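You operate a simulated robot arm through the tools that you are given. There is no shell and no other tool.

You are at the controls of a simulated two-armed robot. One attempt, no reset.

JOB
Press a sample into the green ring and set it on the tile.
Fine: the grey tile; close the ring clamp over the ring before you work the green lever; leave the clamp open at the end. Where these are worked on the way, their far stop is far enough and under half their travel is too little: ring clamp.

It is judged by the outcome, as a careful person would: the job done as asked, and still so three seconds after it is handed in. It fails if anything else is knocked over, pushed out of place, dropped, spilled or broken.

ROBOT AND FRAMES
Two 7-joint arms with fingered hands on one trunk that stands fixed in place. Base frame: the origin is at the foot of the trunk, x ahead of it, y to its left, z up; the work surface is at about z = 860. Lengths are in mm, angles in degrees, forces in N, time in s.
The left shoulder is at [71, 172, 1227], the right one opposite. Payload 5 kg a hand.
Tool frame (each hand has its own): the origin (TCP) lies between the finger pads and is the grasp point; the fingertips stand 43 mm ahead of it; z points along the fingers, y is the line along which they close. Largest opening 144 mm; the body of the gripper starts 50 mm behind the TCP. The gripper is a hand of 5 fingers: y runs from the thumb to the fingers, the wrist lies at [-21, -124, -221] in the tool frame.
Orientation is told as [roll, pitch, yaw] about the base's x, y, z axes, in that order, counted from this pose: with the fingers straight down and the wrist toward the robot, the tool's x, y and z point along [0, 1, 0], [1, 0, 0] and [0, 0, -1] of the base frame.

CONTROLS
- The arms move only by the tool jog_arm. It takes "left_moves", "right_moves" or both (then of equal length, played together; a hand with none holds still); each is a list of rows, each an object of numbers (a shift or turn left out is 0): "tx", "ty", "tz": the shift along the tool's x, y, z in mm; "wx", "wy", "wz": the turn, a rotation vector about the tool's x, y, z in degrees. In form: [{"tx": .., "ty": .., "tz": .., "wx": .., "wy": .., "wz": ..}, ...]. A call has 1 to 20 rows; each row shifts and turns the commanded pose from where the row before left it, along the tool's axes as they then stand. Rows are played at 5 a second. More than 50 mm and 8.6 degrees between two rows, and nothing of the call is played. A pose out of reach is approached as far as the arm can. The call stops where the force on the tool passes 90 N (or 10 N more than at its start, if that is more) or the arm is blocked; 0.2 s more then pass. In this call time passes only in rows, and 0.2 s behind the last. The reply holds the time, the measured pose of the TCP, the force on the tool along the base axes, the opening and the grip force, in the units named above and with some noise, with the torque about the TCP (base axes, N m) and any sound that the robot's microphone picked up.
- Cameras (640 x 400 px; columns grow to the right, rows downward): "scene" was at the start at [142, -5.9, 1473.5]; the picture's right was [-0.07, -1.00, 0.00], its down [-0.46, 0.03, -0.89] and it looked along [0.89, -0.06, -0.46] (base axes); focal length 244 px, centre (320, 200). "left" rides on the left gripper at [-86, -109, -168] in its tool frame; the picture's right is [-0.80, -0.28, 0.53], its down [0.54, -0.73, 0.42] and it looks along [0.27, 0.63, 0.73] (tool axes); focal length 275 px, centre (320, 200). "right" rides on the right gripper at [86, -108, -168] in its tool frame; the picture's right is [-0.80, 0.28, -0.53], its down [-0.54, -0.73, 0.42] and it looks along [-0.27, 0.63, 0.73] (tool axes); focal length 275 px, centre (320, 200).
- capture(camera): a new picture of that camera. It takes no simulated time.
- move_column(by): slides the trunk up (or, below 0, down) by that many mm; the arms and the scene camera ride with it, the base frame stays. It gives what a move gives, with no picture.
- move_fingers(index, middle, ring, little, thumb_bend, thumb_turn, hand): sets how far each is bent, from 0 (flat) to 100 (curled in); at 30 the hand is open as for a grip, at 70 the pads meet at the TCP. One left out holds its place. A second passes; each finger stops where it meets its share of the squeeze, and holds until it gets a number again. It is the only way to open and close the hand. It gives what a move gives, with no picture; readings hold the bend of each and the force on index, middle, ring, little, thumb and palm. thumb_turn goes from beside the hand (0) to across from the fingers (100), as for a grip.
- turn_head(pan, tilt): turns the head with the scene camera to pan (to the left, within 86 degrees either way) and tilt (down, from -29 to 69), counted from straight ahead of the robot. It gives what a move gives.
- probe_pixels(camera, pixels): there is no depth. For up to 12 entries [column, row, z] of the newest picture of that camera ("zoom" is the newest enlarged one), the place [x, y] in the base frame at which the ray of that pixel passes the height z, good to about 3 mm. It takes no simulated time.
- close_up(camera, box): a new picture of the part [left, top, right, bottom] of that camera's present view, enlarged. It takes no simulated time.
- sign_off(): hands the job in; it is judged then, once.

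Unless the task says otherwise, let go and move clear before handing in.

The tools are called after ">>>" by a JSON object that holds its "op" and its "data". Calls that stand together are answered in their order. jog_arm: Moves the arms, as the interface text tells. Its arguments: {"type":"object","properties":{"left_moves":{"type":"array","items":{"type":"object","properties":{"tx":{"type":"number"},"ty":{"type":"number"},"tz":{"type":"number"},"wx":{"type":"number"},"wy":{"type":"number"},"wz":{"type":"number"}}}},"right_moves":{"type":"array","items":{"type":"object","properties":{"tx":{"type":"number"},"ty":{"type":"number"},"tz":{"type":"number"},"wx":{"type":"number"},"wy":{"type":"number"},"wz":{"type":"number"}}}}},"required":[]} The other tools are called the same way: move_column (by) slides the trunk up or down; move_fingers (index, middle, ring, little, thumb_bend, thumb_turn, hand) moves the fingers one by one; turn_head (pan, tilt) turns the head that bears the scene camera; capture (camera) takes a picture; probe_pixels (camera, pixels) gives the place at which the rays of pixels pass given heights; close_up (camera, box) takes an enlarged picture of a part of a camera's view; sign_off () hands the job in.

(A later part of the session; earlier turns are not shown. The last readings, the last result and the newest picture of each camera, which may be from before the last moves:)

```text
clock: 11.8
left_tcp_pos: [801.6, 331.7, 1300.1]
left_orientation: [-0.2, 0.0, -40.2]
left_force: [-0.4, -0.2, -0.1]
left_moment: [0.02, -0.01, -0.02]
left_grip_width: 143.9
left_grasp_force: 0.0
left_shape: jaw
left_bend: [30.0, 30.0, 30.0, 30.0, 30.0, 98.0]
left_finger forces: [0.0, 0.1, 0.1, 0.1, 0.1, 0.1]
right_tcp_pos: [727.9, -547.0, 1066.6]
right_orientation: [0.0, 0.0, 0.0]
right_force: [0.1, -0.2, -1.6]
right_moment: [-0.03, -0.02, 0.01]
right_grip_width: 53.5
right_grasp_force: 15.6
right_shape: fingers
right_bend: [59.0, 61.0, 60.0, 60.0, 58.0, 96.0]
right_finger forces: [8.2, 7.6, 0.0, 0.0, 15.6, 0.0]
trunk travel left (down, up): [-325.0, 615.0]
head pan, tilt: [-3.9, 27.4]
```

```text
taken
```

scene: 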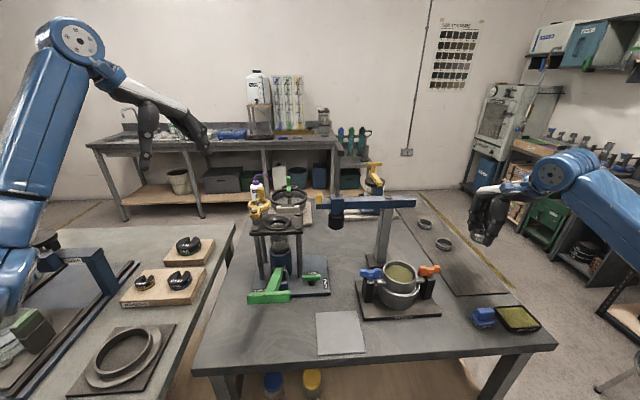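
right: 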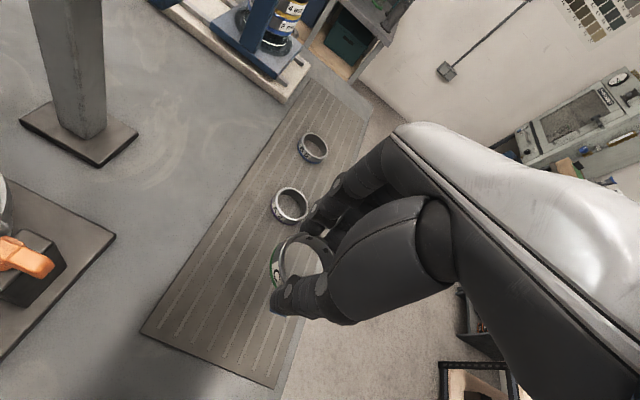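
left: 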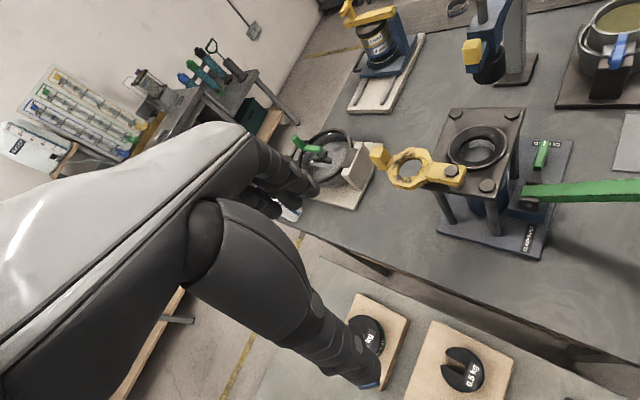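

The left camera now shows the seat at (478,148) and clamp at (411,167). I'll zoom in to measure heights and centre precisely.

>>> {"op": "close_up", "data": {"camera": "left", "box": [360, 95, 540, 215]}}

>>> {"op": "close_up", "data": {"camera": "left", "box": [440, 110, 520, 190]}}

>>> {"op": "close_up", "data": {"camera": "scene", "box": [245, 200, 305, 240]}}

```text
3.33 times, centred on (450, 155) of left
```

zoom: 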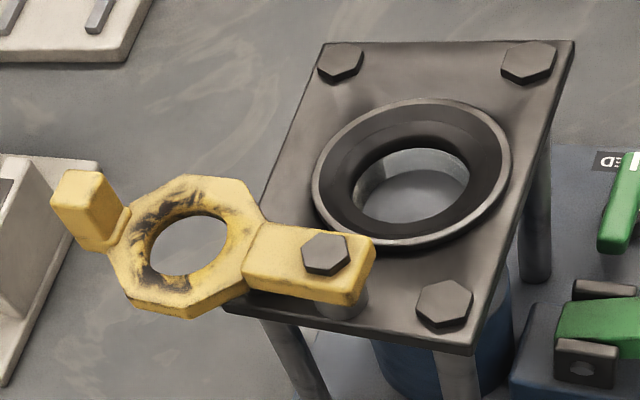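

```text
5.00 times, centred on (480, 150) of left
```

zoom: 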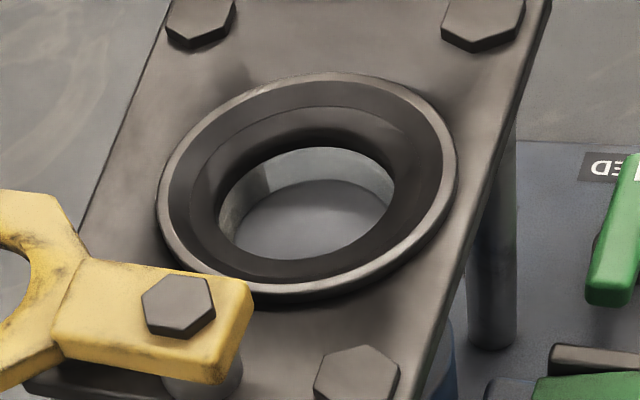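

```text
10.00 times, centred on (275, 220) of scene
```

zoom: 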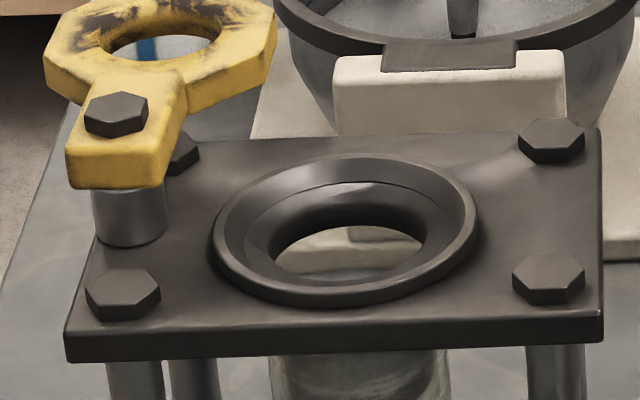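

>>> {"op": "probe_pixels", "data": {"camera": "scene", "pixels": [[277.5, 222.5, 1060], [277.5, 222.5, 1070], [277.5, 222.5, 1080], [264.2, 222.5, 1070], [290.8, 222.5, 1070], [277.5, 215.3, 1070], [277.5, 229.5, 1070]]}}

>>> {"op": "probe_pixels", "data": {"camera": "left", "pixels": [[477.4, 147.2, 1060], [477.4, 147.2, 1070], [477.4, 147.2, 1080], [447.4, 150, 1070], [507.4, 144, 1070], [480, 124.6, 1070], [474, 170, 1070], [451.6, 171, 1105], [411.3, 167.5, 1100], [378, 154, 1120]]}}

```text
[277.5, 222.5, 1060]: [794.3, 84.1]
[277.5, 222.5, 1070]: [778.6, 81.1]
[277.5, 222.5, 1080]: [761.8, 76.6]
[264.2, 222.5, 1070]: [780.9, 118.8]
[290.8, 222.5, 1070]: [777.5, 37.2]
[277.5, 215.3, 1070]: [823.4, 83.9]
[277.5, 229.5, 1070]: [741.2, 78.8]
```

```text
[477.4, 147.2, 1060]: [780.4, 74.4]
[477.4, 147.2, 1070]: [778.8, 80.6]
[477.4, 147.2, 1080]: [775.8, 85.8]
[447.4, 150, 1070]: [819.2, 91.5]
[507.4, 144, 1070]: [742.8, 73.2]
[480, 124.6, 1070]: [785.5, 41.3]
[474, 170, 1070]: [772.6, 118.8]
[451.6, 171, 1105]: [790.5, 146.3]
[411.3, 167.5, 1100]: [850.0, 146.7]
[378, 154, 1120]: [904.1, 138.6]
```

The seat rim centre is confirmed by both cameras at (778.7, 80.8, 1070), with about an 80 mm rim. Before crossing with the right hand I'll check the height of the tamper stand that lies between.

>>> {"op": "close_up", "data": {"camera": "scene", "box": [310, 140, 430, 280]}}

>>> {"op": "close_up", "data": {"camera": "left", "box": [440, 0, 580, 100]}}

```text
2.86 times, centred on (370, 210) of scene
```

zoom: 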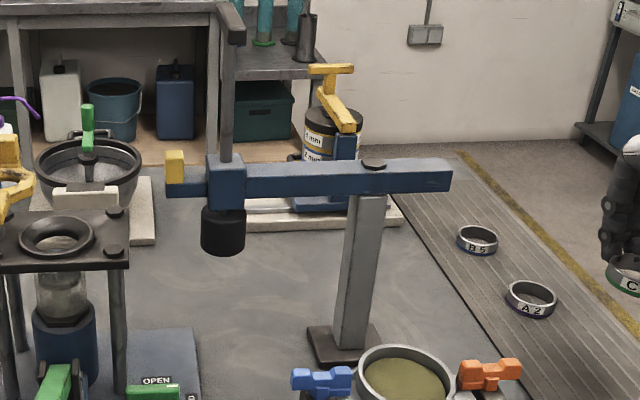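

```text
4.00 times, centred on (510, 50) of left
```

zoom: 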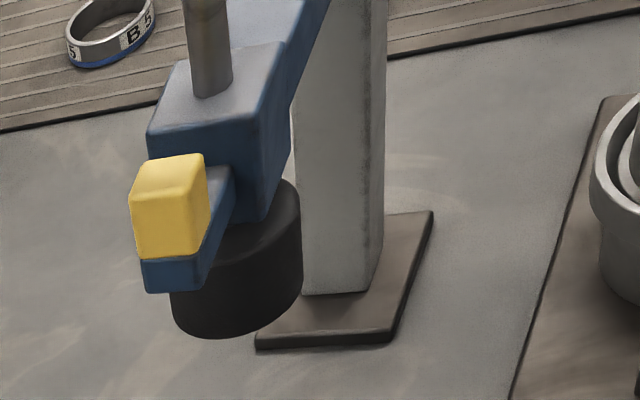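

>>> {"op": "probe_pixels", "data": {"camera": "scene", "pixels": [[319.3, 197.8, 1050], [319.3, 197.8, 1100], [319.3, 197.8, 1150], [378, 258, 865], [339, 143, 1300], [339, 143, 1350], [339, 143, 1400], [339, 195, 1100], [339, 195, 1150]]}}

>>> {"op": "probe_pixels", "data": {"camera": "left", "pixels": [[472.5, 50, 1050], [472.5, 50, 1100], [472.5, 50, 1150], [518, 115, 865], [482, 20, 1100], [482, 20, 1150]]}}

>>> {"op": "capture", "data": {"camera": "right"}}

```text
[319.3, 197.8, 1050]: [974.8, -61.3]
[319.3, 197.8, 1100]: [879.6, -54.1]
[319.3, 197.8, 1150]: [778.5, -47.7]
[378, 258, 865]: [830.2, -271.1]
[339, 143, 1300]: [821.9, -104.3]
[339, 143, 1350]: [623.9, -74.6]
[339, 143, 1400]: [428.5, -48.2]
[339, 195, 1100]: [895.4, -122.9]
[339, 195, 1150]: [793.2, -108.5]
```

```text
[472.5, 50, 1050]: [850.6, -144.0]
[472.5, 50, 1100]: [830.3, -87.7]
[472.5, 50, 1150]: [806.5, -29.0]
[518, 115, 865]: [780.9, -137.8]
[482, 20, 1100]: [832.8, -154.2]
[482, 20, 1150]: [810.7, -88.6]
```

```text
taken
```

right: 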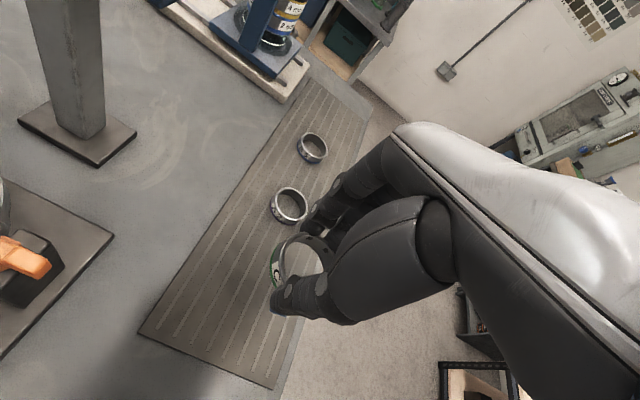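

The tamper's rod rises to about z 1300 at (820, -105), so I'll carry the ring at z ~1160 in front of it along x ≈ 630. First I'll open the idle ring and little fingers so their tips stay high.

>>> {"op": "move_fingers", "data": {"hand": "right", "ring": 35, "little": 35}}

>>> {"op": "jog_arm", "data": {"right_moves": [{"tz": -48}, {"tz": -48}, {"tx": 42.4, "ty": -13.9}, {"tx": 42.4, "ty": -13.9}, {"tx": 42.4, "ty": -13.9}, {"tx": 42.4, "ty": -13.9}, {"tx": 42.4, "ty": -13.9}, {"tx": 42.4, "ty": -13.9}, {"tx": 42.4, "ty": -13.9}]}}

>>> {"op": "capture", "data": {"camera": "scene"}}

>>> {"op": "capture", "data": {"camera": "right"}}

```text
clock: 12.8
left_tcp_pos: [803.2, 331.3, 1299.7]
left_orientation: [-0.1, 0.0, -40.0]
left_force: [0.3, -0.6, -0.3]
left_moment: [0.03, -0.05, -0.02]
left_grip_width: 143.9
left_grasp_force: 0.0
left_shape: jaw
left_bend: [30.0, 30.0, 30.0, 30.0, 30.0, 98.0]
left_finger forces: [0.1, 0.1, 0.1, 0.0, 0.2, 0.0]
right_tcp_pos: [726.9, -547.0, 1068.0]
right_orientation: [0.0, -0.1, 0.1]
right_force: [0.5, 0.8, -1.7]
right_moment: [-0.03, 0.03, -0.01]
right_grip_width: 53.7
right_grasp_force: 16.0
right_shape: fingers
right_bend: [59.0, 61.0, 35.0, 35.0, 58.0, 96.0]
right_finger forces: [8.2, 7.6, 0.0, 0.0, 15.5, 0.1]
trunk travel left (down, up): [-325.0, 615.0]
head pan, tilt: [-3.9, 27.4]
```

```text
clock: 14.8
left_tcp_pos: [803.3, 332.3, 1298.6]
left_orientation: [-0.1, 0.0, -40.1]
left_force: [0.1, 0.7, 1.0]
left_moment: [-0.06, 0.0, -0.03]
left_grip_width: 144.1
left_grasp_force: 0.0
left_shape: jaw
left_bend: [30.0, 30.0, 30.0, 30.0, 30.0, 98.0]
left_finger forces: [0.0, 0.0, 0.0, 0.0, 0.0, 0.0]
right_tcp_pos: [628.5, -251.6, 1165.3]
right_orientation: [0.0, -0.1, -0.2]
right_force: [-0.5, 0.2, -1.1]
right_moment: [-0.05, -0.05, -0.01]
right_grip_width: 53.4
right_grasp_force: 16.1
right_shape: fingers
right_bend: [59.0, 61.0, 35.0, 35.0, 58.0, 96.0]
right_finger forces: [8.1, 7.7, 0.1, 0.0, 15.4, 0.1]
trunk travel left (down, up): [-325.0, 615.0]
head pan, tilt: [-3.9, 27.4]
```

```text
taken
```

scene: 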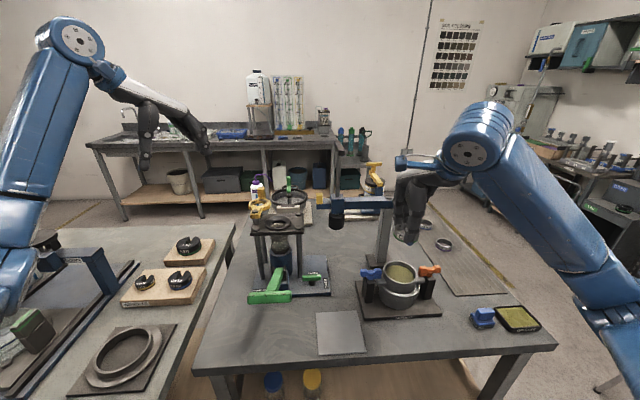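

```text
taken
```

right: 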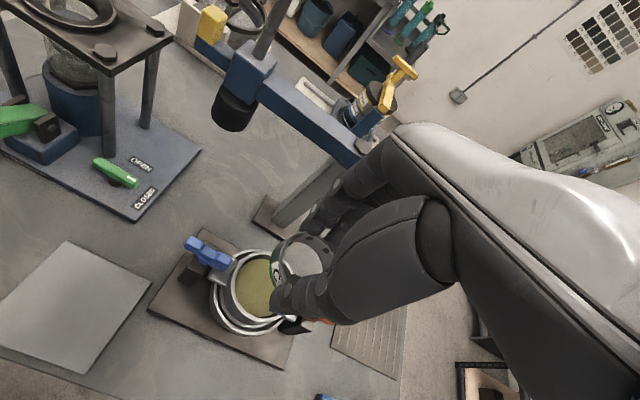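

The ring is still held at 16 N and the path past the tamper is clear. I'll continue across to y ≈ 80 in front of the press.

>>> {"op": "jog_arm", "data": {"right_moves": [{"tx": 47.3}, {"tx": 47.3}, {"tx": 47.3}, {"tx": 47.3}, {"tx": 47.3}, {"tx": 47.3}, {"tx": 47.3}]}}

>>> {"op": "capture", "data": {"camera": "scene"}}

>>> {"op": "capture", "data": {"camera": "right"}}

>>> {"op": "capture", "data": {"camera": "left"}}

```text
clock: 16.4
left_tcp_pos: [802.2, 334.4, 1299.1]
left_orientation: [-0.2, 0.0, -39.9]
left_force: [0.2, 0.9, -0.6]
left_moment: [-0.07, 0.03, -0.02]
left_grip_width: 143.9
left_grasp_force: 0.0
left_shape: jaw
left_bend: [30.0, 30.0, 30.0, 30.0, 30.0, 98.0]
left_finger forces: [0.0, 0.1, 0.0, 0.0, 0.1, 0.0]
right_tcp_pos: [628.3, 80.1, 1163.9]
right_orientation: [-0.1, 0.1, -0.1]
right_force: [0.3, 0.4, -0.9]
right_moment: [-0.07, -0.01, 0.0]
right_grip_width: 53.7
right_grasp_force: 15.6
right_shape: fingers
right_bend: [59.0, 61.0, 35.0, 35.0, 58.0, 96.0]
right_finger forces: [8.2, 7.7, 0.1, 0.0, 15.1, 0.0]
trunk travel left (down, up): [-325.0, 615.0]
head pan, tilt: [-3.9, 27.4]
```

```text
taken
```

scene: 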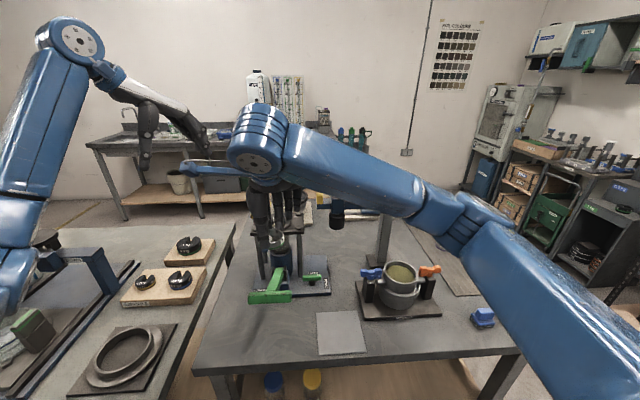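

```text
taken
```

right: 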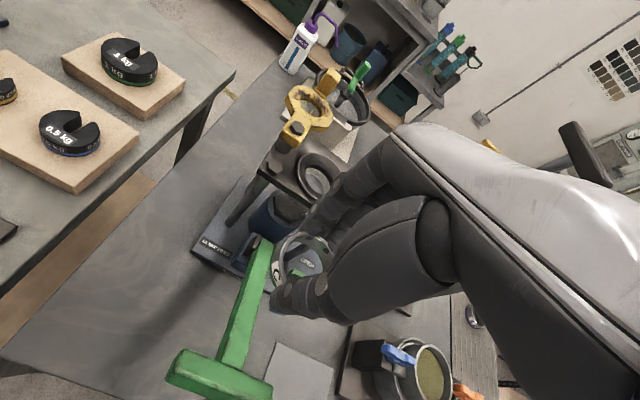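

```text
taken
```

left: 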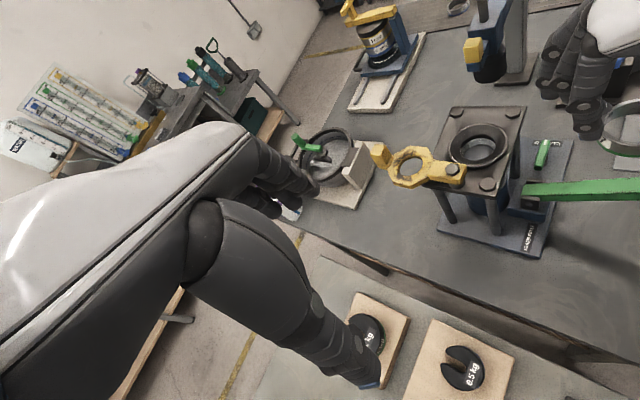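

Everything is clear; I'll advance to above the seat at z ≈ 1164 and check alignment from all three cameras.

>>> {"op": "jog_arm", "data": {"right_moves": [{"ty": 40}, {"ty": 40}, {"ty": 40}, {"ty": 28}]}}

>>> {"op": "capture", "data": {"camera": "scene"}}

>>> {"op": "capture", "data": {"camera": "right"}}

>>> {"op": "capture", "data": {"camera": "left"}}

```text
clock: 17.4
left_tcp_pos: [803.0, 332.9, 1299.2]
left_orientation: [-0.1, 0.0, -40.0]
left_force: [0.6, 0.9, 0.0]
left_moment: [-0.04, 0.03, 0.0]
left_grip_width: 143.6
left_grasp_force: 0.0
left_shape: jaw
left_bend: [30.0, 30.0, 30.0, 30.0, 30.0, 98.0]
left_finger forces: [0.0, 0.0, 0.0, 0.0, 0.1, 0.0]
right_tcp_pos: [780.0, 76.8, 1162.6]
right_orientation: [0.0, 0.0, 0.0]
right_force: [1.0, 0.6, -0.7]
right_moment: [-0.03, 0.03, 0.01]
right_grip_width: 53.0
right_grasp_force: 15.0
right_shape: fingers
right_bend: [59.0, 61.0, 35.0, 35.0, 58.0, 96.0]
right_finger forces: [7.9, 8.0, 0.1, 0.0, 14.9, 0.0]
trunk travel left (down, up): [-325.0, 615.0]
head pan, tilt: [-3.9, 27.4]
```

```text
taken
```

scene: 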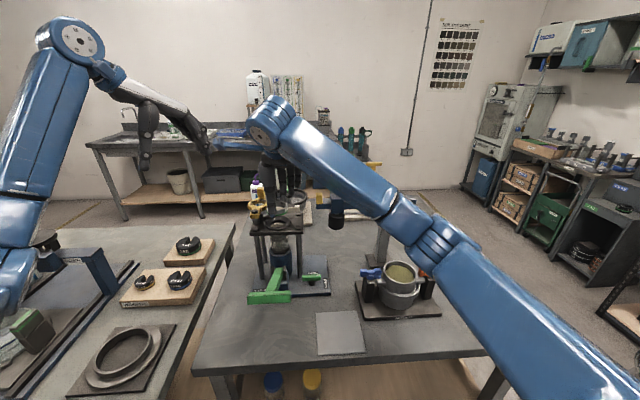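

```text
taken
```

right: 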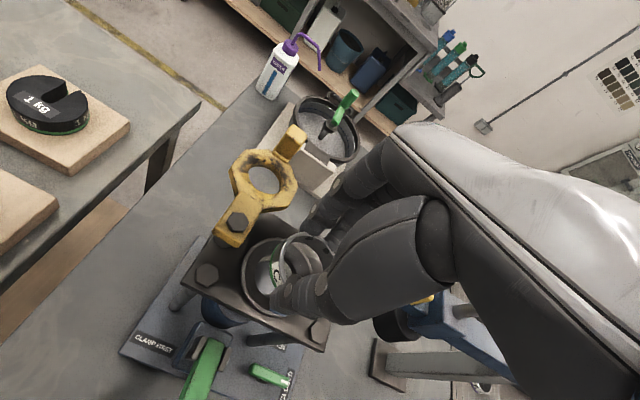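

```text
taken
```

left: 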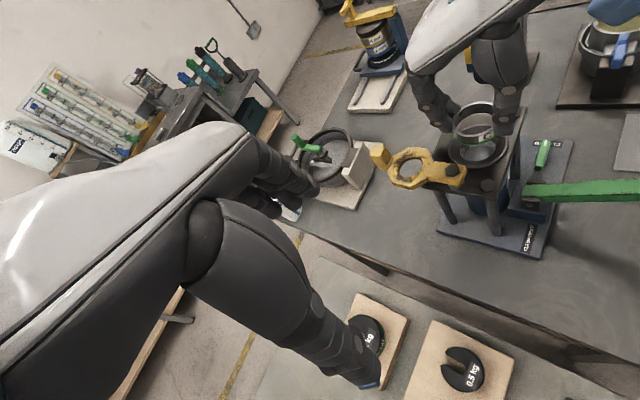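

>>> {"op": "close_up", "data": {"camera": "left", "box": [430, 80, 530, 190]}}

>>> {"op": "close_up", "data": {"camera": "scene", "box": [245, 170, 315, 240]}}

>>> {"op": "close_up", "data": {"camera": "right", "box": [220, 210, 350, 340]}}

```text
3.64 times, centred on (480, 135) of left
```

zoom: 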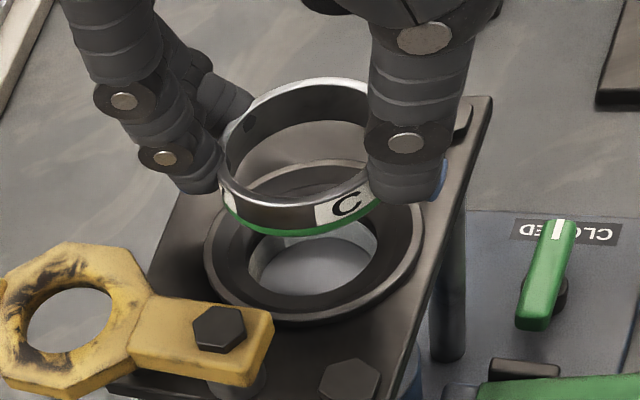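

```text
5.71 times, centred on (280, 205) of scene
```

zoom: 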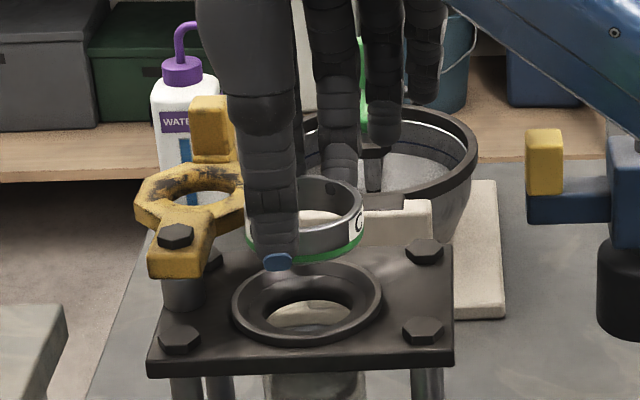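

```text
3.08 times, centred on (285, 275) of right
```

zoom: 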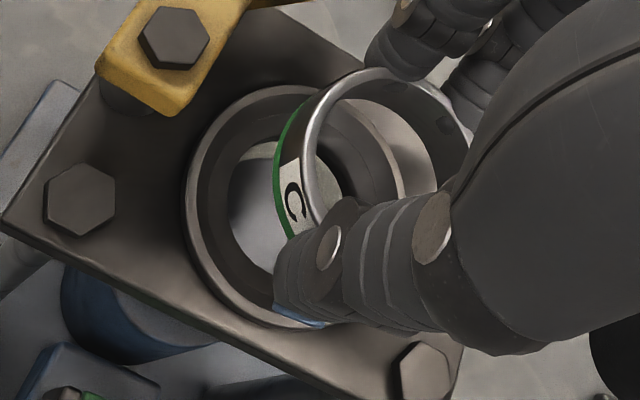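

>>> {"op": "probe_pixels", "data": {"camera": "scene", "pixels": [[277.5, 205.5, 1129], [277.5, 205.5, 1125], [288, 205.5, 1129]]}}

>>> {"op": "probe_pixels", "data": {"camera": "left", "pixels": [[475.6, 119.1, 1129], [475.6, 119.1, 1125], [452.5, 125, 1129]]}}

>>> {"op": "probe_pixels", "data": {"camera": "right", "pixels": [[307.4, 259.4, 1129], [307.4, 259.4, 1125], [279.5, 259, 1129], [304.5, 232, 1129]]}}

```text
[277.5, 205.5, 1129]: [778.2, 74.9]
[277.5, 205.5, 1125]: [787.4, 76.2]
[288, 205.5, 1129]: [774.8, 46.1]
```

```text
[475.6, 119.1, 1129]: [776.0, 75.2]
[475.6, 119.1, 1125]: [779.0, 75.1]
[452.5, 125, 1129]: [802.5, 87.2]
```

```text
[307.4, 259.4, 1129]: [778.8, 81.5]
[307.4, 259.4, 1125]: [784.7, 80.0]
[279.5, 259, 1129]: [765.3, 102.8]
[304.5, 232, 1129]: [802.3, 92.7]
```

>>> {"op": "probe_pixels", "data": {"camera": "right", "pixels": [[277.2, 277, 1070], [241.2, 273, 1070], [312.5, 275, 1070], [279, 237.7, 1070]]}}

```text
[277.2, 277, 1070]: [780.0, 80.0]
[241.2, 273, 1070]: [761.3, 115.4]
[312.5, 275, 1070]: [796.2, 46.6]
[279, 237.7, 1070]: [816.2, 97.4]
```

All three cameras agree the ring is within a few mm of the seat axis. I'll nudge 2 mm left and 1.5 mm forward, then lower most of the way and check.

>>> {"op": "jog_arm", "data": {"right_moves": [{"tx": 2, "ty": 1.5}, {"tz": 18}, {"tz": 18}]}}

>>> {"op": "close_up", "data": {"camera": "left", "box": [430, 100, 530, 190]}}

>>> {"op": "close_up", "data": {"camera": "scene", "box": [245, 180, 315, 240]}}

>>> {"op": "close_up", "data": {"camera": "right", "box": [220, 200, 350, 330]}}

```text
clock: 18.2
left_tcp_pos: [802.1, 331.9, 1299.6]
left_orientation: [0.0, 0.0, -40.1]
left_force: [-0.3, -0.2, 0.3]
left_moment: [-0.02, 0.03, 0.01]
left_grip_width: 143.8
left_grasp_force: 0.1
left_shape: jaw
left_bend: [30.0, 30.0, 30.0, 30.0, 30.0, 98.0]
left_finger forces: [0.0, 0.1, 0.0, 0.1, 0.1, 0.1]
right_tcp_pos: [780.6, 79.9, 1128.0]
right_orientation: [0.0, 0.0, 0.0]
right_force: [0.9, -0.2, -0.8]
right_moment: [0.03, 0.01, 0.04]
right_grip_width: 53.3
right_grasp_force: 16.0
right_shape: fingers
right_bend: [59.0, 61.0, 35.0, 35.0, 58.0, 96.0]
right_finger forces: [7.9, 7.8, 0.1, 0.0, 14.9, 0.0]
trunk travel left (down, up): [-325.0, 615.0]
head pan, tilt: [-3.9, 27.4]
```

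```text
4.44 times, centred on (480, 145) of left
```

zoom: 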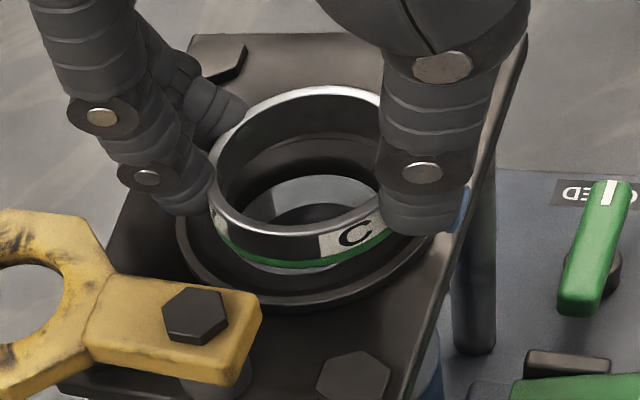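

```text
6.67 times, centred on (280, 210) of scene
```

zoom: 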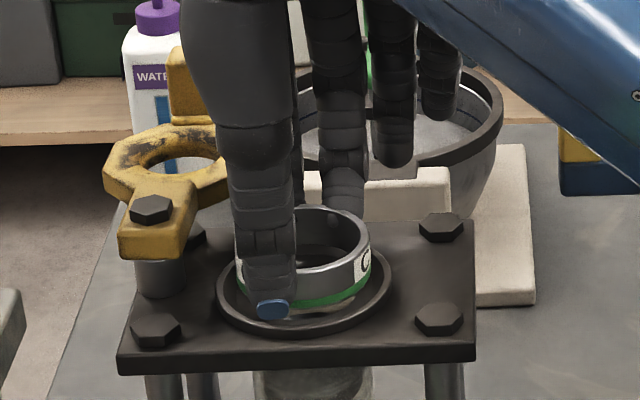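

```text
3.08 times, centred on (285, 265) of right
```

zoom: 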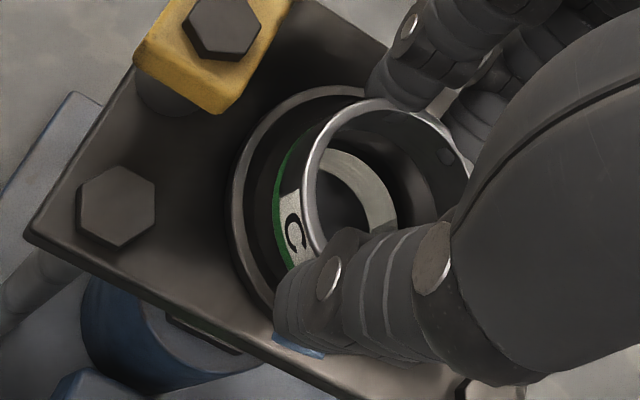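

The ring is centred over the funnel in all three views. I'll lower in small steps, watching the force.

>>> {"op": "jog_arm", "data": {"right_moves": [{"tz": 4}, {"tz": 4}]}}

>>> {"op": "jog_arm", "data": {"right_moves": [{"tz": 3}]}}

>>> {"op": "close_up", "data": {"camera": "left", "box": [430, 100, 530, 190]}}

>>> {"op": "close_up", "data": {"camera": "scene", "box": [245, 180, 315, 240]}}

```text
clock: 18.8
left_tcp_pos: [802.5, 331.3, 1299.2]
left_orientation: [-0.2, 0.0, -40.1]
left_force: [-0.4, 0.6, -0.2]
left_moment: [0.0, 0.0, 0.01]
left_grip_width: 143.8
left_grasp_force: 0.1
left_shape: jaw
left_bend: [30.0, 30.0, 30.0, 30.0, 30.0, 98.0]
left_finger forces: [0.0, 0.1, 0.1, 0.0, 0.0, 0.0]
right_tcp_pos: [782.5, 79.4, 1117.9]
right_orientation: [0.0, 0.0, -0.1]
right_force: [0.9, -0.6, 0.2]
right_moment: [-0.02, -0.02, 0.01]
right_grip_width: 53.3
right_grasp_force: 15.8
right_shape: fingers
right_bend: [59.0, 61.0, 35.0, 35.0, 58.0, 96.0]
right_finger forces: [8.4, 8.3, 0.0, 0.2, 14.8, 0.0]
trunk travel left (down, up): [-325.0, 615.0]
head pan, tilt: [-3.9, 27.4]
```

```text
clock: 19.2
left_tcp_pos: [801.6, 331.6, 1300.9]
left_orientation: [0.0, 0.1, -40.2]
left_force: [1.0, -0.6, 0.7]
left_moment: [0.0, 0.01, 0.04]
left_grip_width: 144.3
left_grasp_force: 0.0
left_shape: jaw
left_bend: [30.0, 30.0, 30.0, 30.0, 30.0, 98.0]
left_finger forces: [0.1, 0.0, 0.0, 0.0, 0.1, 0.0]
right_tcp_pos: [781.1, 79.4, 1117.0]
right_orientation: [0.1, -0.1, -0.1]
right_force: [4.4, 0.0, 10.9]
right_moment: [0.02, -0.11, 0.01]
right_grip_width: 52.9
right_grasp_force: 19.5
right_shape: fingers
right_bend: [59.0, 61.0, 35.0, 35.0, 59.0, 96.0]
right_finger forces: [12.2, 12.3, 0.1, 0.1, 15.1, 0.0]
trunk travel left (down, up): [-325.0, 615.0]
head pan, tilt: [-3.9, 27.4]
```

```text
4.44 times, centred on (480, 145) of left
```

zoom: 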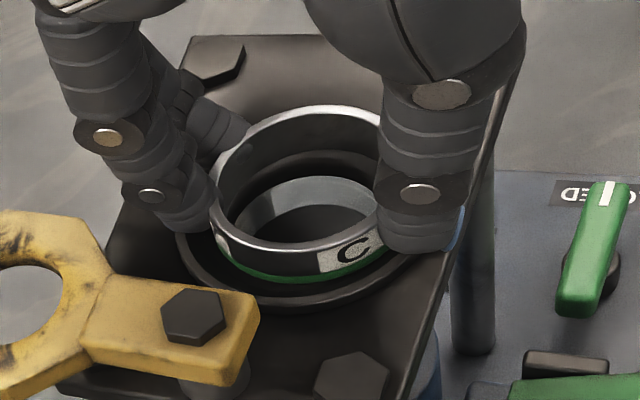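

```text
6.67 times, centred on (280, 210) of scene
```

zoom: 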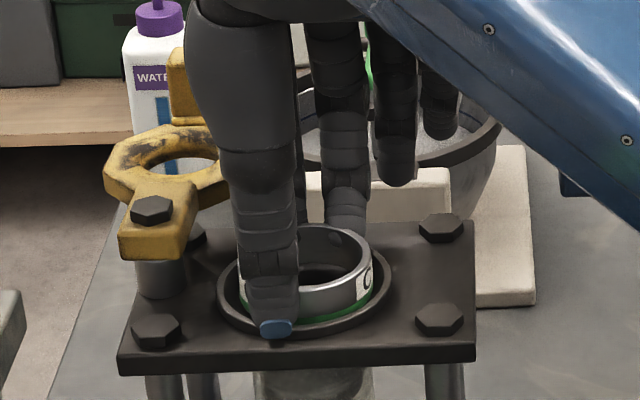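

Contact: 10.9 N up and 4.4 N forward, meaning the ring's near edge touches the near chamfer. I'll back off 2 mm, shift forward 3 mm, and lower again.

>>> {"op": "jog_arm", "data": {"right_moves": [{"tz": -3}, {"ty": 3}, {"tz": 3}]}}

>>> {"op": "jog_arm", "data": {"right_moves": [{"tz": 2}]}}

>>> {"op": "close_up", "data": {"camera": "left", "box": [430, 100, 530, 190]}}

>>> {"op": "close_up", "data": {"camera": "scene", "box": [245, 180, 315, 240]}}

>>> {"op": "close_up", "data": {"camera": "right", "box": [220, 200, 350, 330]}}

```text
clock: 20.0
left_tcp_pos: [801.1, 331.9, 1301.6]
left_orientation: [0.0, 0.0, -40.1]
left_force: [0.5, -0.3, 0.8]
left_moment: [0.0, 0.0, -0.01]
left_grip_width: 143.9
left_grasp_force: 0.0
left_shape: jaw
left_bend: [30.0, 30.0, 30.0, 30.0, 30.0, 98.0]
left_finger forces: [0.0, 0.0, 0.0, 0.0, 0.1, 0.1]
right_tcp_pos: [781.7, 78.7, 1117.0]
right_orientation: [-0.1, 0.0, 0.0]
right_force: [-0.7, 0.8, 10.1]
right_moment: [0.01, 0.07, 0.01]
right_grip_width: 52.5
right_grasp_force: 21.9
right_shape: fingers
right_bend: [59.0, 62.0, 35.0, 35.0, 59.0, 96.0]
right_finger forces: [16.7, 10.2, 0.0, 0.1, 17.0, 0.0]
trunk travel left (down, up): [-325.0, 615.0]
head pan, tilt: [-3.9, 27.4]
```

```text
clock: 20.4
left_tcp_pos: [800.5, 332.2, 1300.8]
left_orientation: [0.0, 0.0, -40.1]
left_force: [-0.1, -0.6, 0.0]
left_moment: [-0.02, 0.0, 0.01]
left_grip_width: 144.1
left_grasp_force: 0.0
left_shape: jaw
left_bend: [30.0, 30.0, 30.0, 30.0, 30.0, 98.0]
left_finger forces: [0.0, 0.1, 0.0, 0.0, 0.0, 0.0]
right_tcp_pos: [781.4, 80.0, 1116.9]
right_orientation: [0.0, -0.2, 0.1]
right_force: [1.9, -0.5, 21.3]
right_moment: [-0.03, -0.17, 0.04]
right_grip_width: 52.5
right_grasp_force: 27.4
right_shape: fingers
right_bend: [59.0, 61.0, 35.0, 35.0, 59.0, 96.0]
right_finger forces: [24.3, 13.4, 0.0, 0.1, 16.7, 0.1]
trunk travel left (down, up): [-325.0, 615.0]
head pan, tilt: [-3.9, 27.4]
```

```text
4.44 times, centred on (480, 145) of left
```

zoom: 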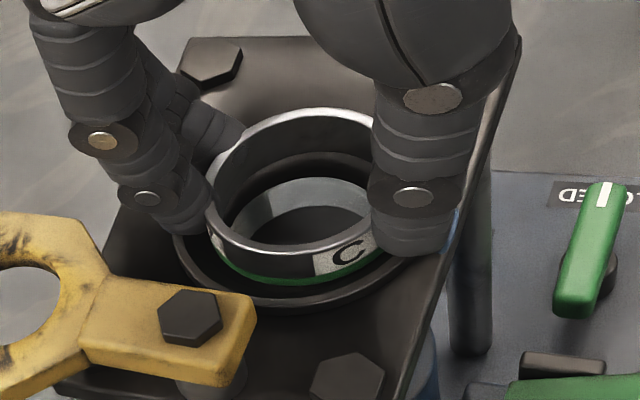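

```text
6.67 times, centred on (280, 210) of scene
```

zoom: 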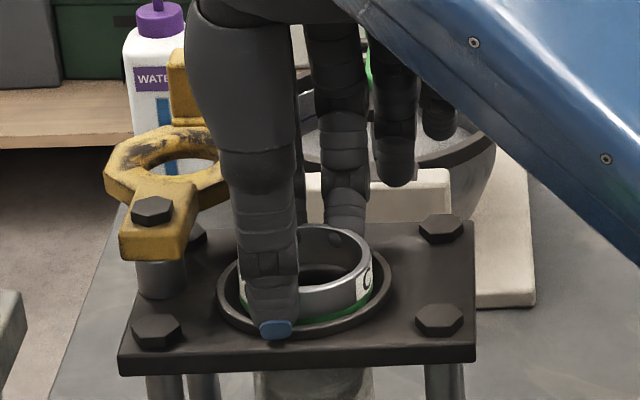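

```text
3.08 times, centred on (285, 265) of right
```

zoom: 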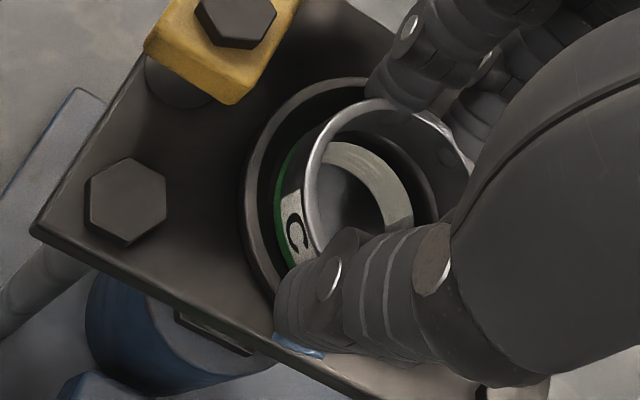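

The TCP stays at z 1117 while the force rises, and in the left view the fingertips are resting on the seat rim at (185,235) and (425,250). I'll relieve the push by 2 mm and then open gently so that the ring settles into the funnel.

>>> {"op": "jog_arm", "data": {"right_moves": [{"tz": -2.5}]}}

>>> {"op": "move_fingers", "data": {"hand": "right", "index": 56, "middle": 57, "thumb_bend": 56}}

>>> {"op": "close_up", "data": {"camera": "left", "box": [430, 100, 530, 190]}}

>>> {"op": "close_up", "data": {"camera": "scene", "box": [245, 180, 315, 240]}}

```text
clock: 20.8
left_tcp_pos: [801.0, 332.2, 1301.7]
left_orientation: [0.0, 0.1, -40.2]
left_force: [-0.1, -0.6, -0.4]
left_moment: [0.03, 0.0, 0.02]
left_grip_width: 143.9
left_grasp_force: 0.1
left_shape: jaw
left_bend: [30.0, 30.0, 30.0, 30.0, 30.0, 98.0]
left_finger forces: [0.0, 0.0, 0.0, 0.0, 0.1, 0.0]
right_tcp_pos: [780.8, 81.0, 1117.1]
right_orientation: [0.0, -0.1, 0.1]
right_force: [1.7, 1.0, 17.9]
right_moment: [0.05, -0.19, 0.04]
right_grip_width: 52.5
right_grasp_force: 25.8
right_shape: fingers
right_bend: [59.0, 61.0, 35.0, 35.0, 59.0, 96.0]
right_finger forces: [23.2, 12.7, 0.0, 0.0, 16.5, 0.0]
trunk travel left (down, up): [-325.0, 615.0]
head pan, tilt: [-3.9, 27.4]
```

```text
clock: 21.8
left_tcp_pos: [800.0, 332.6, 1300.6]
left_orientation: [0.0, -0.1, -40.0]
left_force: [0.1, -1.5, 0.2]
left_moment: [0.0, -0.02, 0.02]
left_grip_width: 144.0
left_grasp_force: 0.0
left_shape: jaw
left_bend: [30.0, 30.0, 30.0, 30.0, 30.0, 98.0]
left_finger forces: [0.0, 0.0, 0.1, 0.0, 0.0, 0.1]
right_tcp_pos: [780.7, 81.0, 1117.8]
right_orientation: [0.0, -0.2, 0.0]
right_force: [-5.5, 5.0, 13.8]
right_moment: [0.28, 0.08, 0.0]
right_grip_width: 54.8
right_grasp_force: 13.6
right_shape: fingers
right_bend: [58.0, 57.0, 35.0, 35.0, 55.0, 97.0]
right_finger forces: [19.4, 2.4, 0.0, 0.1, 4.5, 0.0]
trunk travel left (down, up): [-325.0, 615.0]
head pan, tilt: [-3.9, 27.4]
```

```text
4.44 times, centred on (480, 145) of left
```

zoom: 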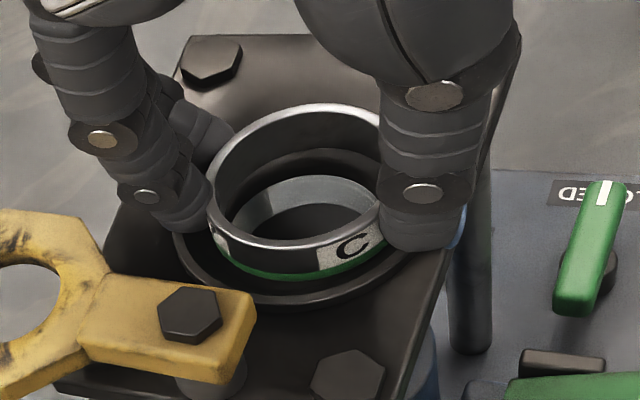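

```text
6.67 times, centred on (280, 210) of scene
```

zoom: 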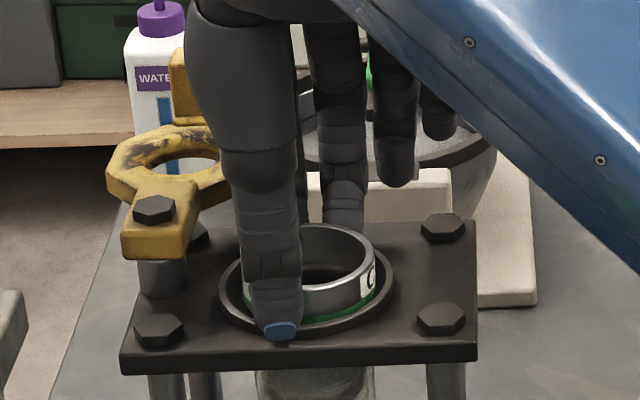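

The index fingertip is now pushing outward on the chamfer (19 N at bend 58 though 56 was commanded), so it sits inside the funnel lip. I'll raise a few mm to free it before opening further.

>>> {"op": "jog_arm", "data": {"right_moves": [{"tz": -2.5}, {"tz": -2}]}}

>>> {"op": "close_up", "data": {"camera": "left", "box": [430, 100, 530, 190]}}

>>> {"op": "close_up", "data": {"camera": "scene", "box": [245, 180, 315, 240]}}

```text
clock: 22.4
left_tcp_pos: [801.0, 331.3, 1299.6]
left_orientation: [-0.1, -0.1, -40.1]
left_force: [0.4, 0.5, 0.2]
left_moment: [0.02, -0.04, 0.01]
left_grip_width: 143.9
left_grasp_force: 0.0
left_shape: jaw
left_bend: [30.0, 30.0, 30.0, 30.0, 30.0, 98.0]
left_finger forces: [0.0, 0.0, 0.0, 0.0, 0.0, 0.0]
right_tcp_pos: [782.7, 79.2, 1119.4]
right_orientation: [0.0, 0.1, -0.1]
right_force: [-2.3, 2.9, 1.3]
right_moment: [0.09, 0.08, 0.0]
right_grip_width: 59.0
right_grasp_force: 2.9
right_shape: fingers
right_bend: [56.0, 57.0, 35.0, 35.0, 55.0, 97.0]
right_finger forces: [0.0, 4.0, 0.0, 0.1, 1.4, 0.0]
trunk travel left (down, up): [-325.0, 615.0]
head pan, tilt: [-3.9, 27.4]
```

```text
4.44 times, centred on (480, 145) of left
```

zoom: 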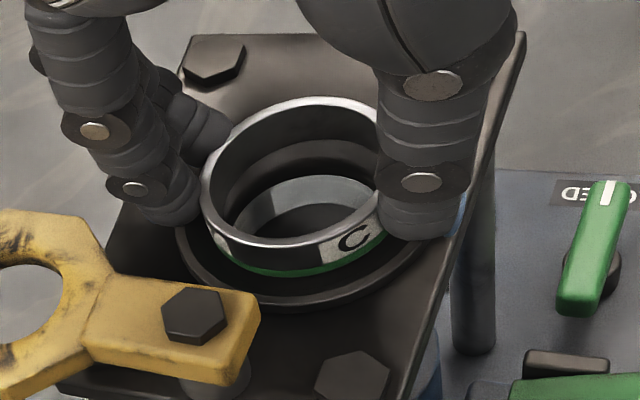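

```text
6.67 times, centred on (280, 210) of scene
```

zoom: 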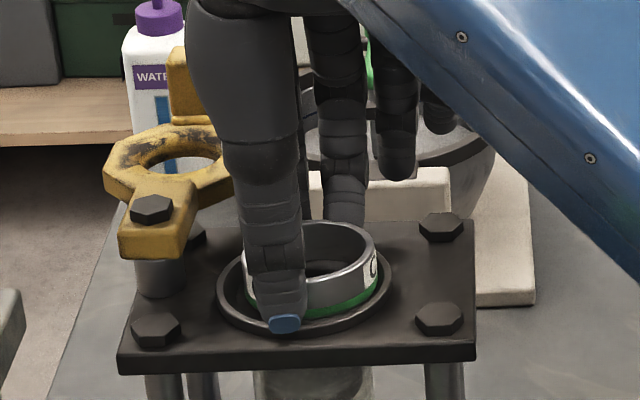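

The press frame is back in its exact position and the ring sits slightly forward and right of the seat axis. I'll shift back 3 mm and left 2 mm, then open the fingers.

>>> {"op": "jog_arm", "data": {"right_moves": [{"tx": 2, "ty": -3}]}}

>>> {"op": "move_fingers", "data": {"hand": "right", "index": 53, "middle": 53, "thumb_bend": 53}}

>>> {"op": "close_up", "data": {"camera": "left", "box": [430, 100, 530, 190]}}

>>> {"op": "close_up", "data": {"camera": "scene", "box": [245, 180, 315, 240]}}

```text
clock: 22.8
left_tcp_pos: [801.8, 332.4, 1298.6]
left_orientation: [-0.1, -0.1, -40.1]
left_force: [0.7, 0.6, -0.5]
left_moment: [-0.03, 0.03, -0.02]
left_grip_width: 143.9
left_grasp_force: 0.0
left_shape: jaw
left_bend: [30.0, 30.0, 30.0, 30.0, 30.0, 98.0]
left_finger forces: [0.1, 0.1, 0.0, 0.0, 0.0, 0.0]
right_tcp_pos: [780.2, 81.7, 1119.6]
right_orientation: [0.0, 0.0, -0.1]
right_force: [0.6, -0.5, 0.4]
right_moment: [-0.03, 0.01, 0.0]
right_grip_width: 58.2
right_grasp_force: 0.1
right_shape: fingers
right_bend: [56.0, 56.0, 35.0, 35.0, 56.0, 97.0]
right_finger forces: [0.2, 0.2, 0.1, 0.1, 0.3, 0.1]
trunk travel left (down, up): [-325.0, 615.0]
head pan, tilt: [-3.9, 27.4]
```

```text
clock: 23.8
left_tcp_pos: [801.8, 333.0, 1299.7]
left_orientation: [-0.1, 0.0, -40.0]
left_force: [0.2, 0.7, 0.2]
left_moment: [-0.02, 0.03, 0.02]
left_grip_width: 143.9
left_grasp_force: 0.0
left_shape: jaw
left_bend: [30.0, 30.0, 30.0, 30.0, 30.0, 98.0]
left_finger forces: [0.0, 0.0, 0.0, 0.0, 0.0, 0.0]
right_tcp_pos: [779.1, 82.7, 1120.5]
right_orientation: [-0.1, -0.1, 0.0]
right_force: [-1.1, -0.6, 2.6]
right_moment: [-0.08, -0.06, -0.04]
right_grip_width: 67.3
right_grasp_force: 1.6
right_shape: fingers
right_bend: [53.0, 53.0, 35.0, 35.0, 53.0, 97.0]
right_finger forces: [0.0, 2.4, 0.1, 0.0, 0.0, 0.0]
trunk travel left (down, up): [-325.0, 615.0]
head pan, tilt: [-3.9, 27.4]
```

```text
4.44 times, centred on (480, 145) of left
```

zoom: 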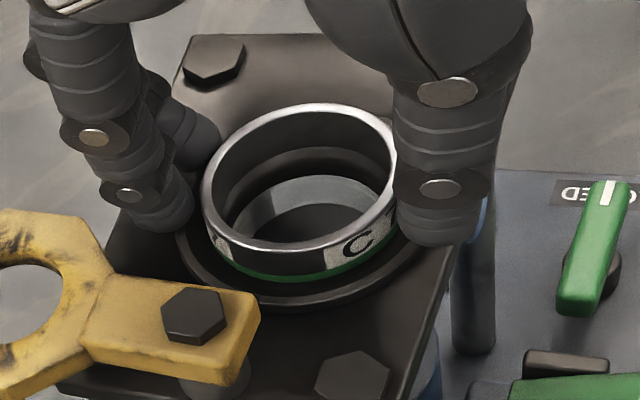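

```text
6.67 times, centred on (280, 210) of scene
```

zoom: 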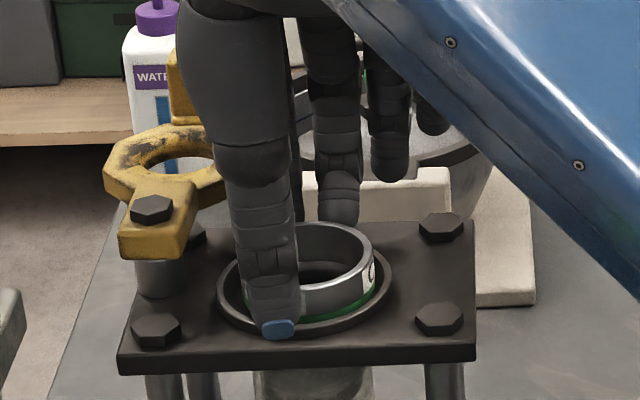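

>>> {"op": "move_fingers", "data": {"hand": "right", "index": 47, "middle": 47, "thumb_bend": 47}}

>>> {"op": "jog_arm", "data": {"right_moves": [{"tz": -15}, {"tz": -25}]}}

>>> {"op": "close_up", "data": {"camera": "left", "box": [430, 100, 530, 190]}}

>>> {"op": "close_up", "data": {"camera": "scene", "box": [245, 180, 315, 240]}}

>>> {"op": "close_up", "data": {"camera": "right", "box": [220, 200, 350, 330]}}

```text
clock: 24.8
left_tcp_pos: [801.9, 332.1, 1299.8]
left_orientation: [-0.1, 0.0, -40.2]
left_force: [0.7, 0.1, 0.0]
left_moment: [-0.05, -0.04, -0.01]
left_grip_width: 144.1
left_grasp_force: 0.2
left_shape: jaw
left_bend: [30.0, 30.0, 30.0, 30.0, 30.0, 98.0]
left_finger forces: [0.1, 0.0, 0.0, 0.0, 0.0, 0.0]
right_tcp_pos: [780.5, 82.5, 1119.4]
right_orientation: [-0.1, 0.0, 0.0]
right_force: [-0.4, -0.3, -1.0]
right_moment: [-0.03, 0.04, -0.03]
right_grip_width: 89.1
right_grasp_force: 0.1
right_shape: fingers
right_bend: [47.0, 47.0, 35.0, 35.0, 47.0, 97.0]
right_finger forces: [0.0, 0.0, 0.0, 0.1, 0.0, 0.0]
trunk travel left (down, up): [-325.0, 615.0]
head pan, tilt: [-3.9, 27.4]
```

```text
clock: 25.4
left_tcp_pos: [801.5, 333.2, 1299.2]
left_orientation: [-0.1, 0.0, -40.0]
left_force: [0.1, 0.4, -0.4]
left_moment: [-0.01, -0.01, 0.0]
left_grip_width: 143.8
left_grasp_force: 0.0
left_shape: jaw
left_bend: [30.0, 30.0, 30.0, 30.0, 30.0, 98.0]
left_finger forces: [0.0, 0.0, 0.0, 0.0, 0.1, 0.0]
right_tcp_pos: [780.1, 82.4, 1161.4]
right_orientation: [0.0, 0.0, 0.0]
right_force: [1.0, -1.2, -0.9]
right_moment: [-0.02, -0.02, -0.03]
right_grip_width: 89.1
right_grasp_force: 0.1
right_shape: fingers
right_bend: [47.0, 47.0, 35.0, 35.0, 47.0, 97.0]
right_finger forces: [0.1, 0.0, 0.1, 0.0, 0.0, 0.0]
trunk travel left (down, up): [-325.0, 615.0]
head pan, tilt: [-3.9, 27.4]
```

```text
4.44 times, centred on (480, 145) of left
```

zoom: 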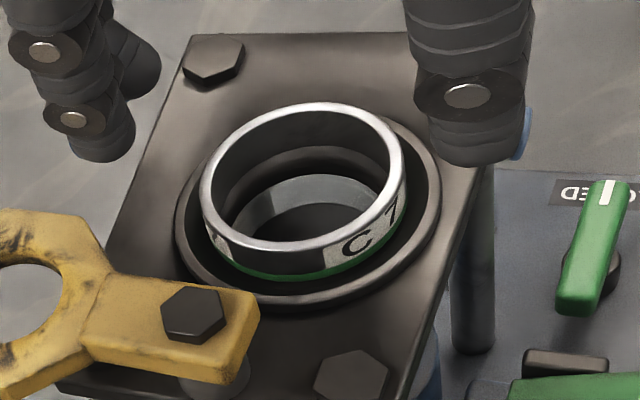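

```text
6.67 times, centred on (280, 210) of scene
```

zoom: 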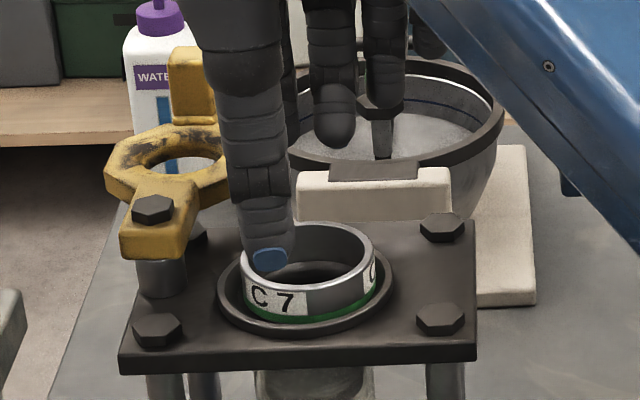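

```text
3.08 times, centred on (285, 265) of right
```

zoom: 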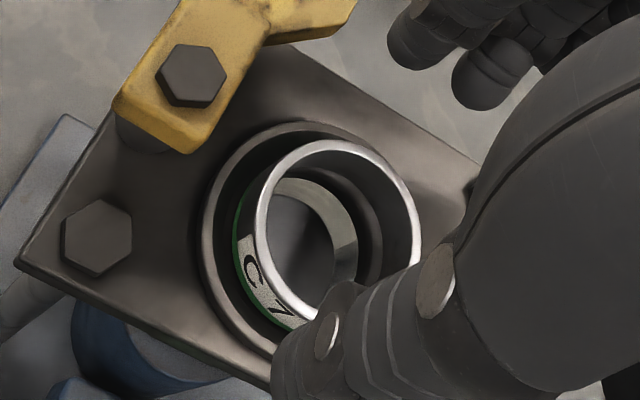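

The ring is released in the funnel. I'll check with two cameras whether it is level and fully seated.

>>> {"op": "probe_pixels", "data": {"camera": "scene", "pixels": [[278.35, 218.2, 1075], [278.35, 218.2, 1080], [278.35, 218.2, 1085], [268.3, 218.2, 1080], [288.4, 218.2, 1080]]}}

>>> {"op": "probe_pixels", "data": {"camera": "left", "pixels": [[475.9, 140.5, 1075], [475.9, 140.5, 1080], [475.9, 140.5, 1085], [453, 142, 1080], [499, 138, 1080]]}}

>>> {"op": "close_up", "data": {"camera": "left", "box": [455, 115, 515, 175]}}

>>> {"op": "close_up", "data": {"camera": "scene", "box": [260, 205, 300, 235]}}

```text
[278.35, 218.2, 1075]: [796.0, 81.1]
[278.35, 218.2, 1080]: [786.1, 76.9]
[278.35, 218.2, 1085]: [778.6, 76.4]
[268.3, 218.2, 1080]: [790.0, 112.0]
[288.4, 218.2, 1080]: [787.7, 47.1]
```

```text
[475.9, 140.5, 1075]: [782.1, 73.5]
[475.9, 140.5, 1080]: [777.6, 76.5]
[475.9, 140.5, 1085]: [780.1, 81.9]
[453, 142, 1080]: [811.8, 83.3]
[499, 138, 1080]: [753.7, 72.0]
```

```text
6.67 times, centred on (485, 145) of left
```

zoom: 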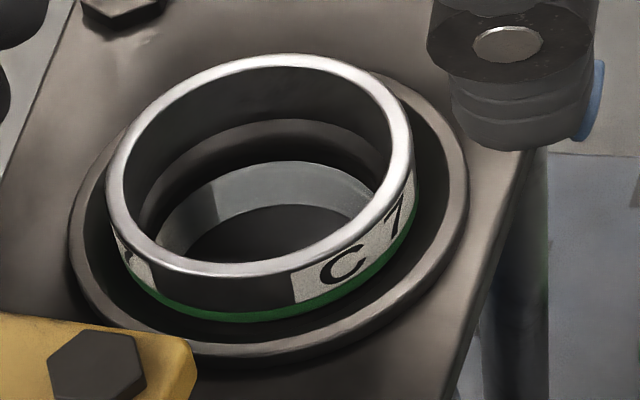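

```text
13.33 times, centred on (280, 220) of scene
```

zoom: 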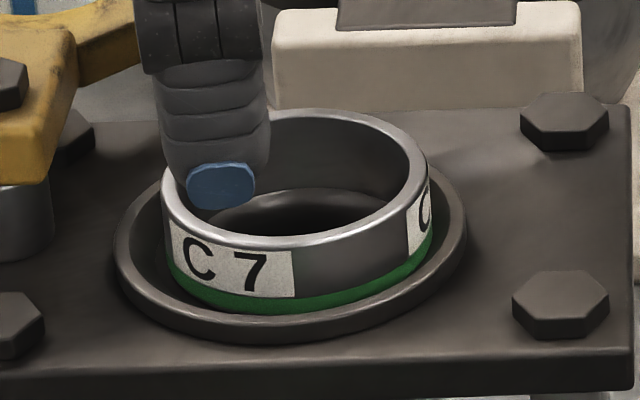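

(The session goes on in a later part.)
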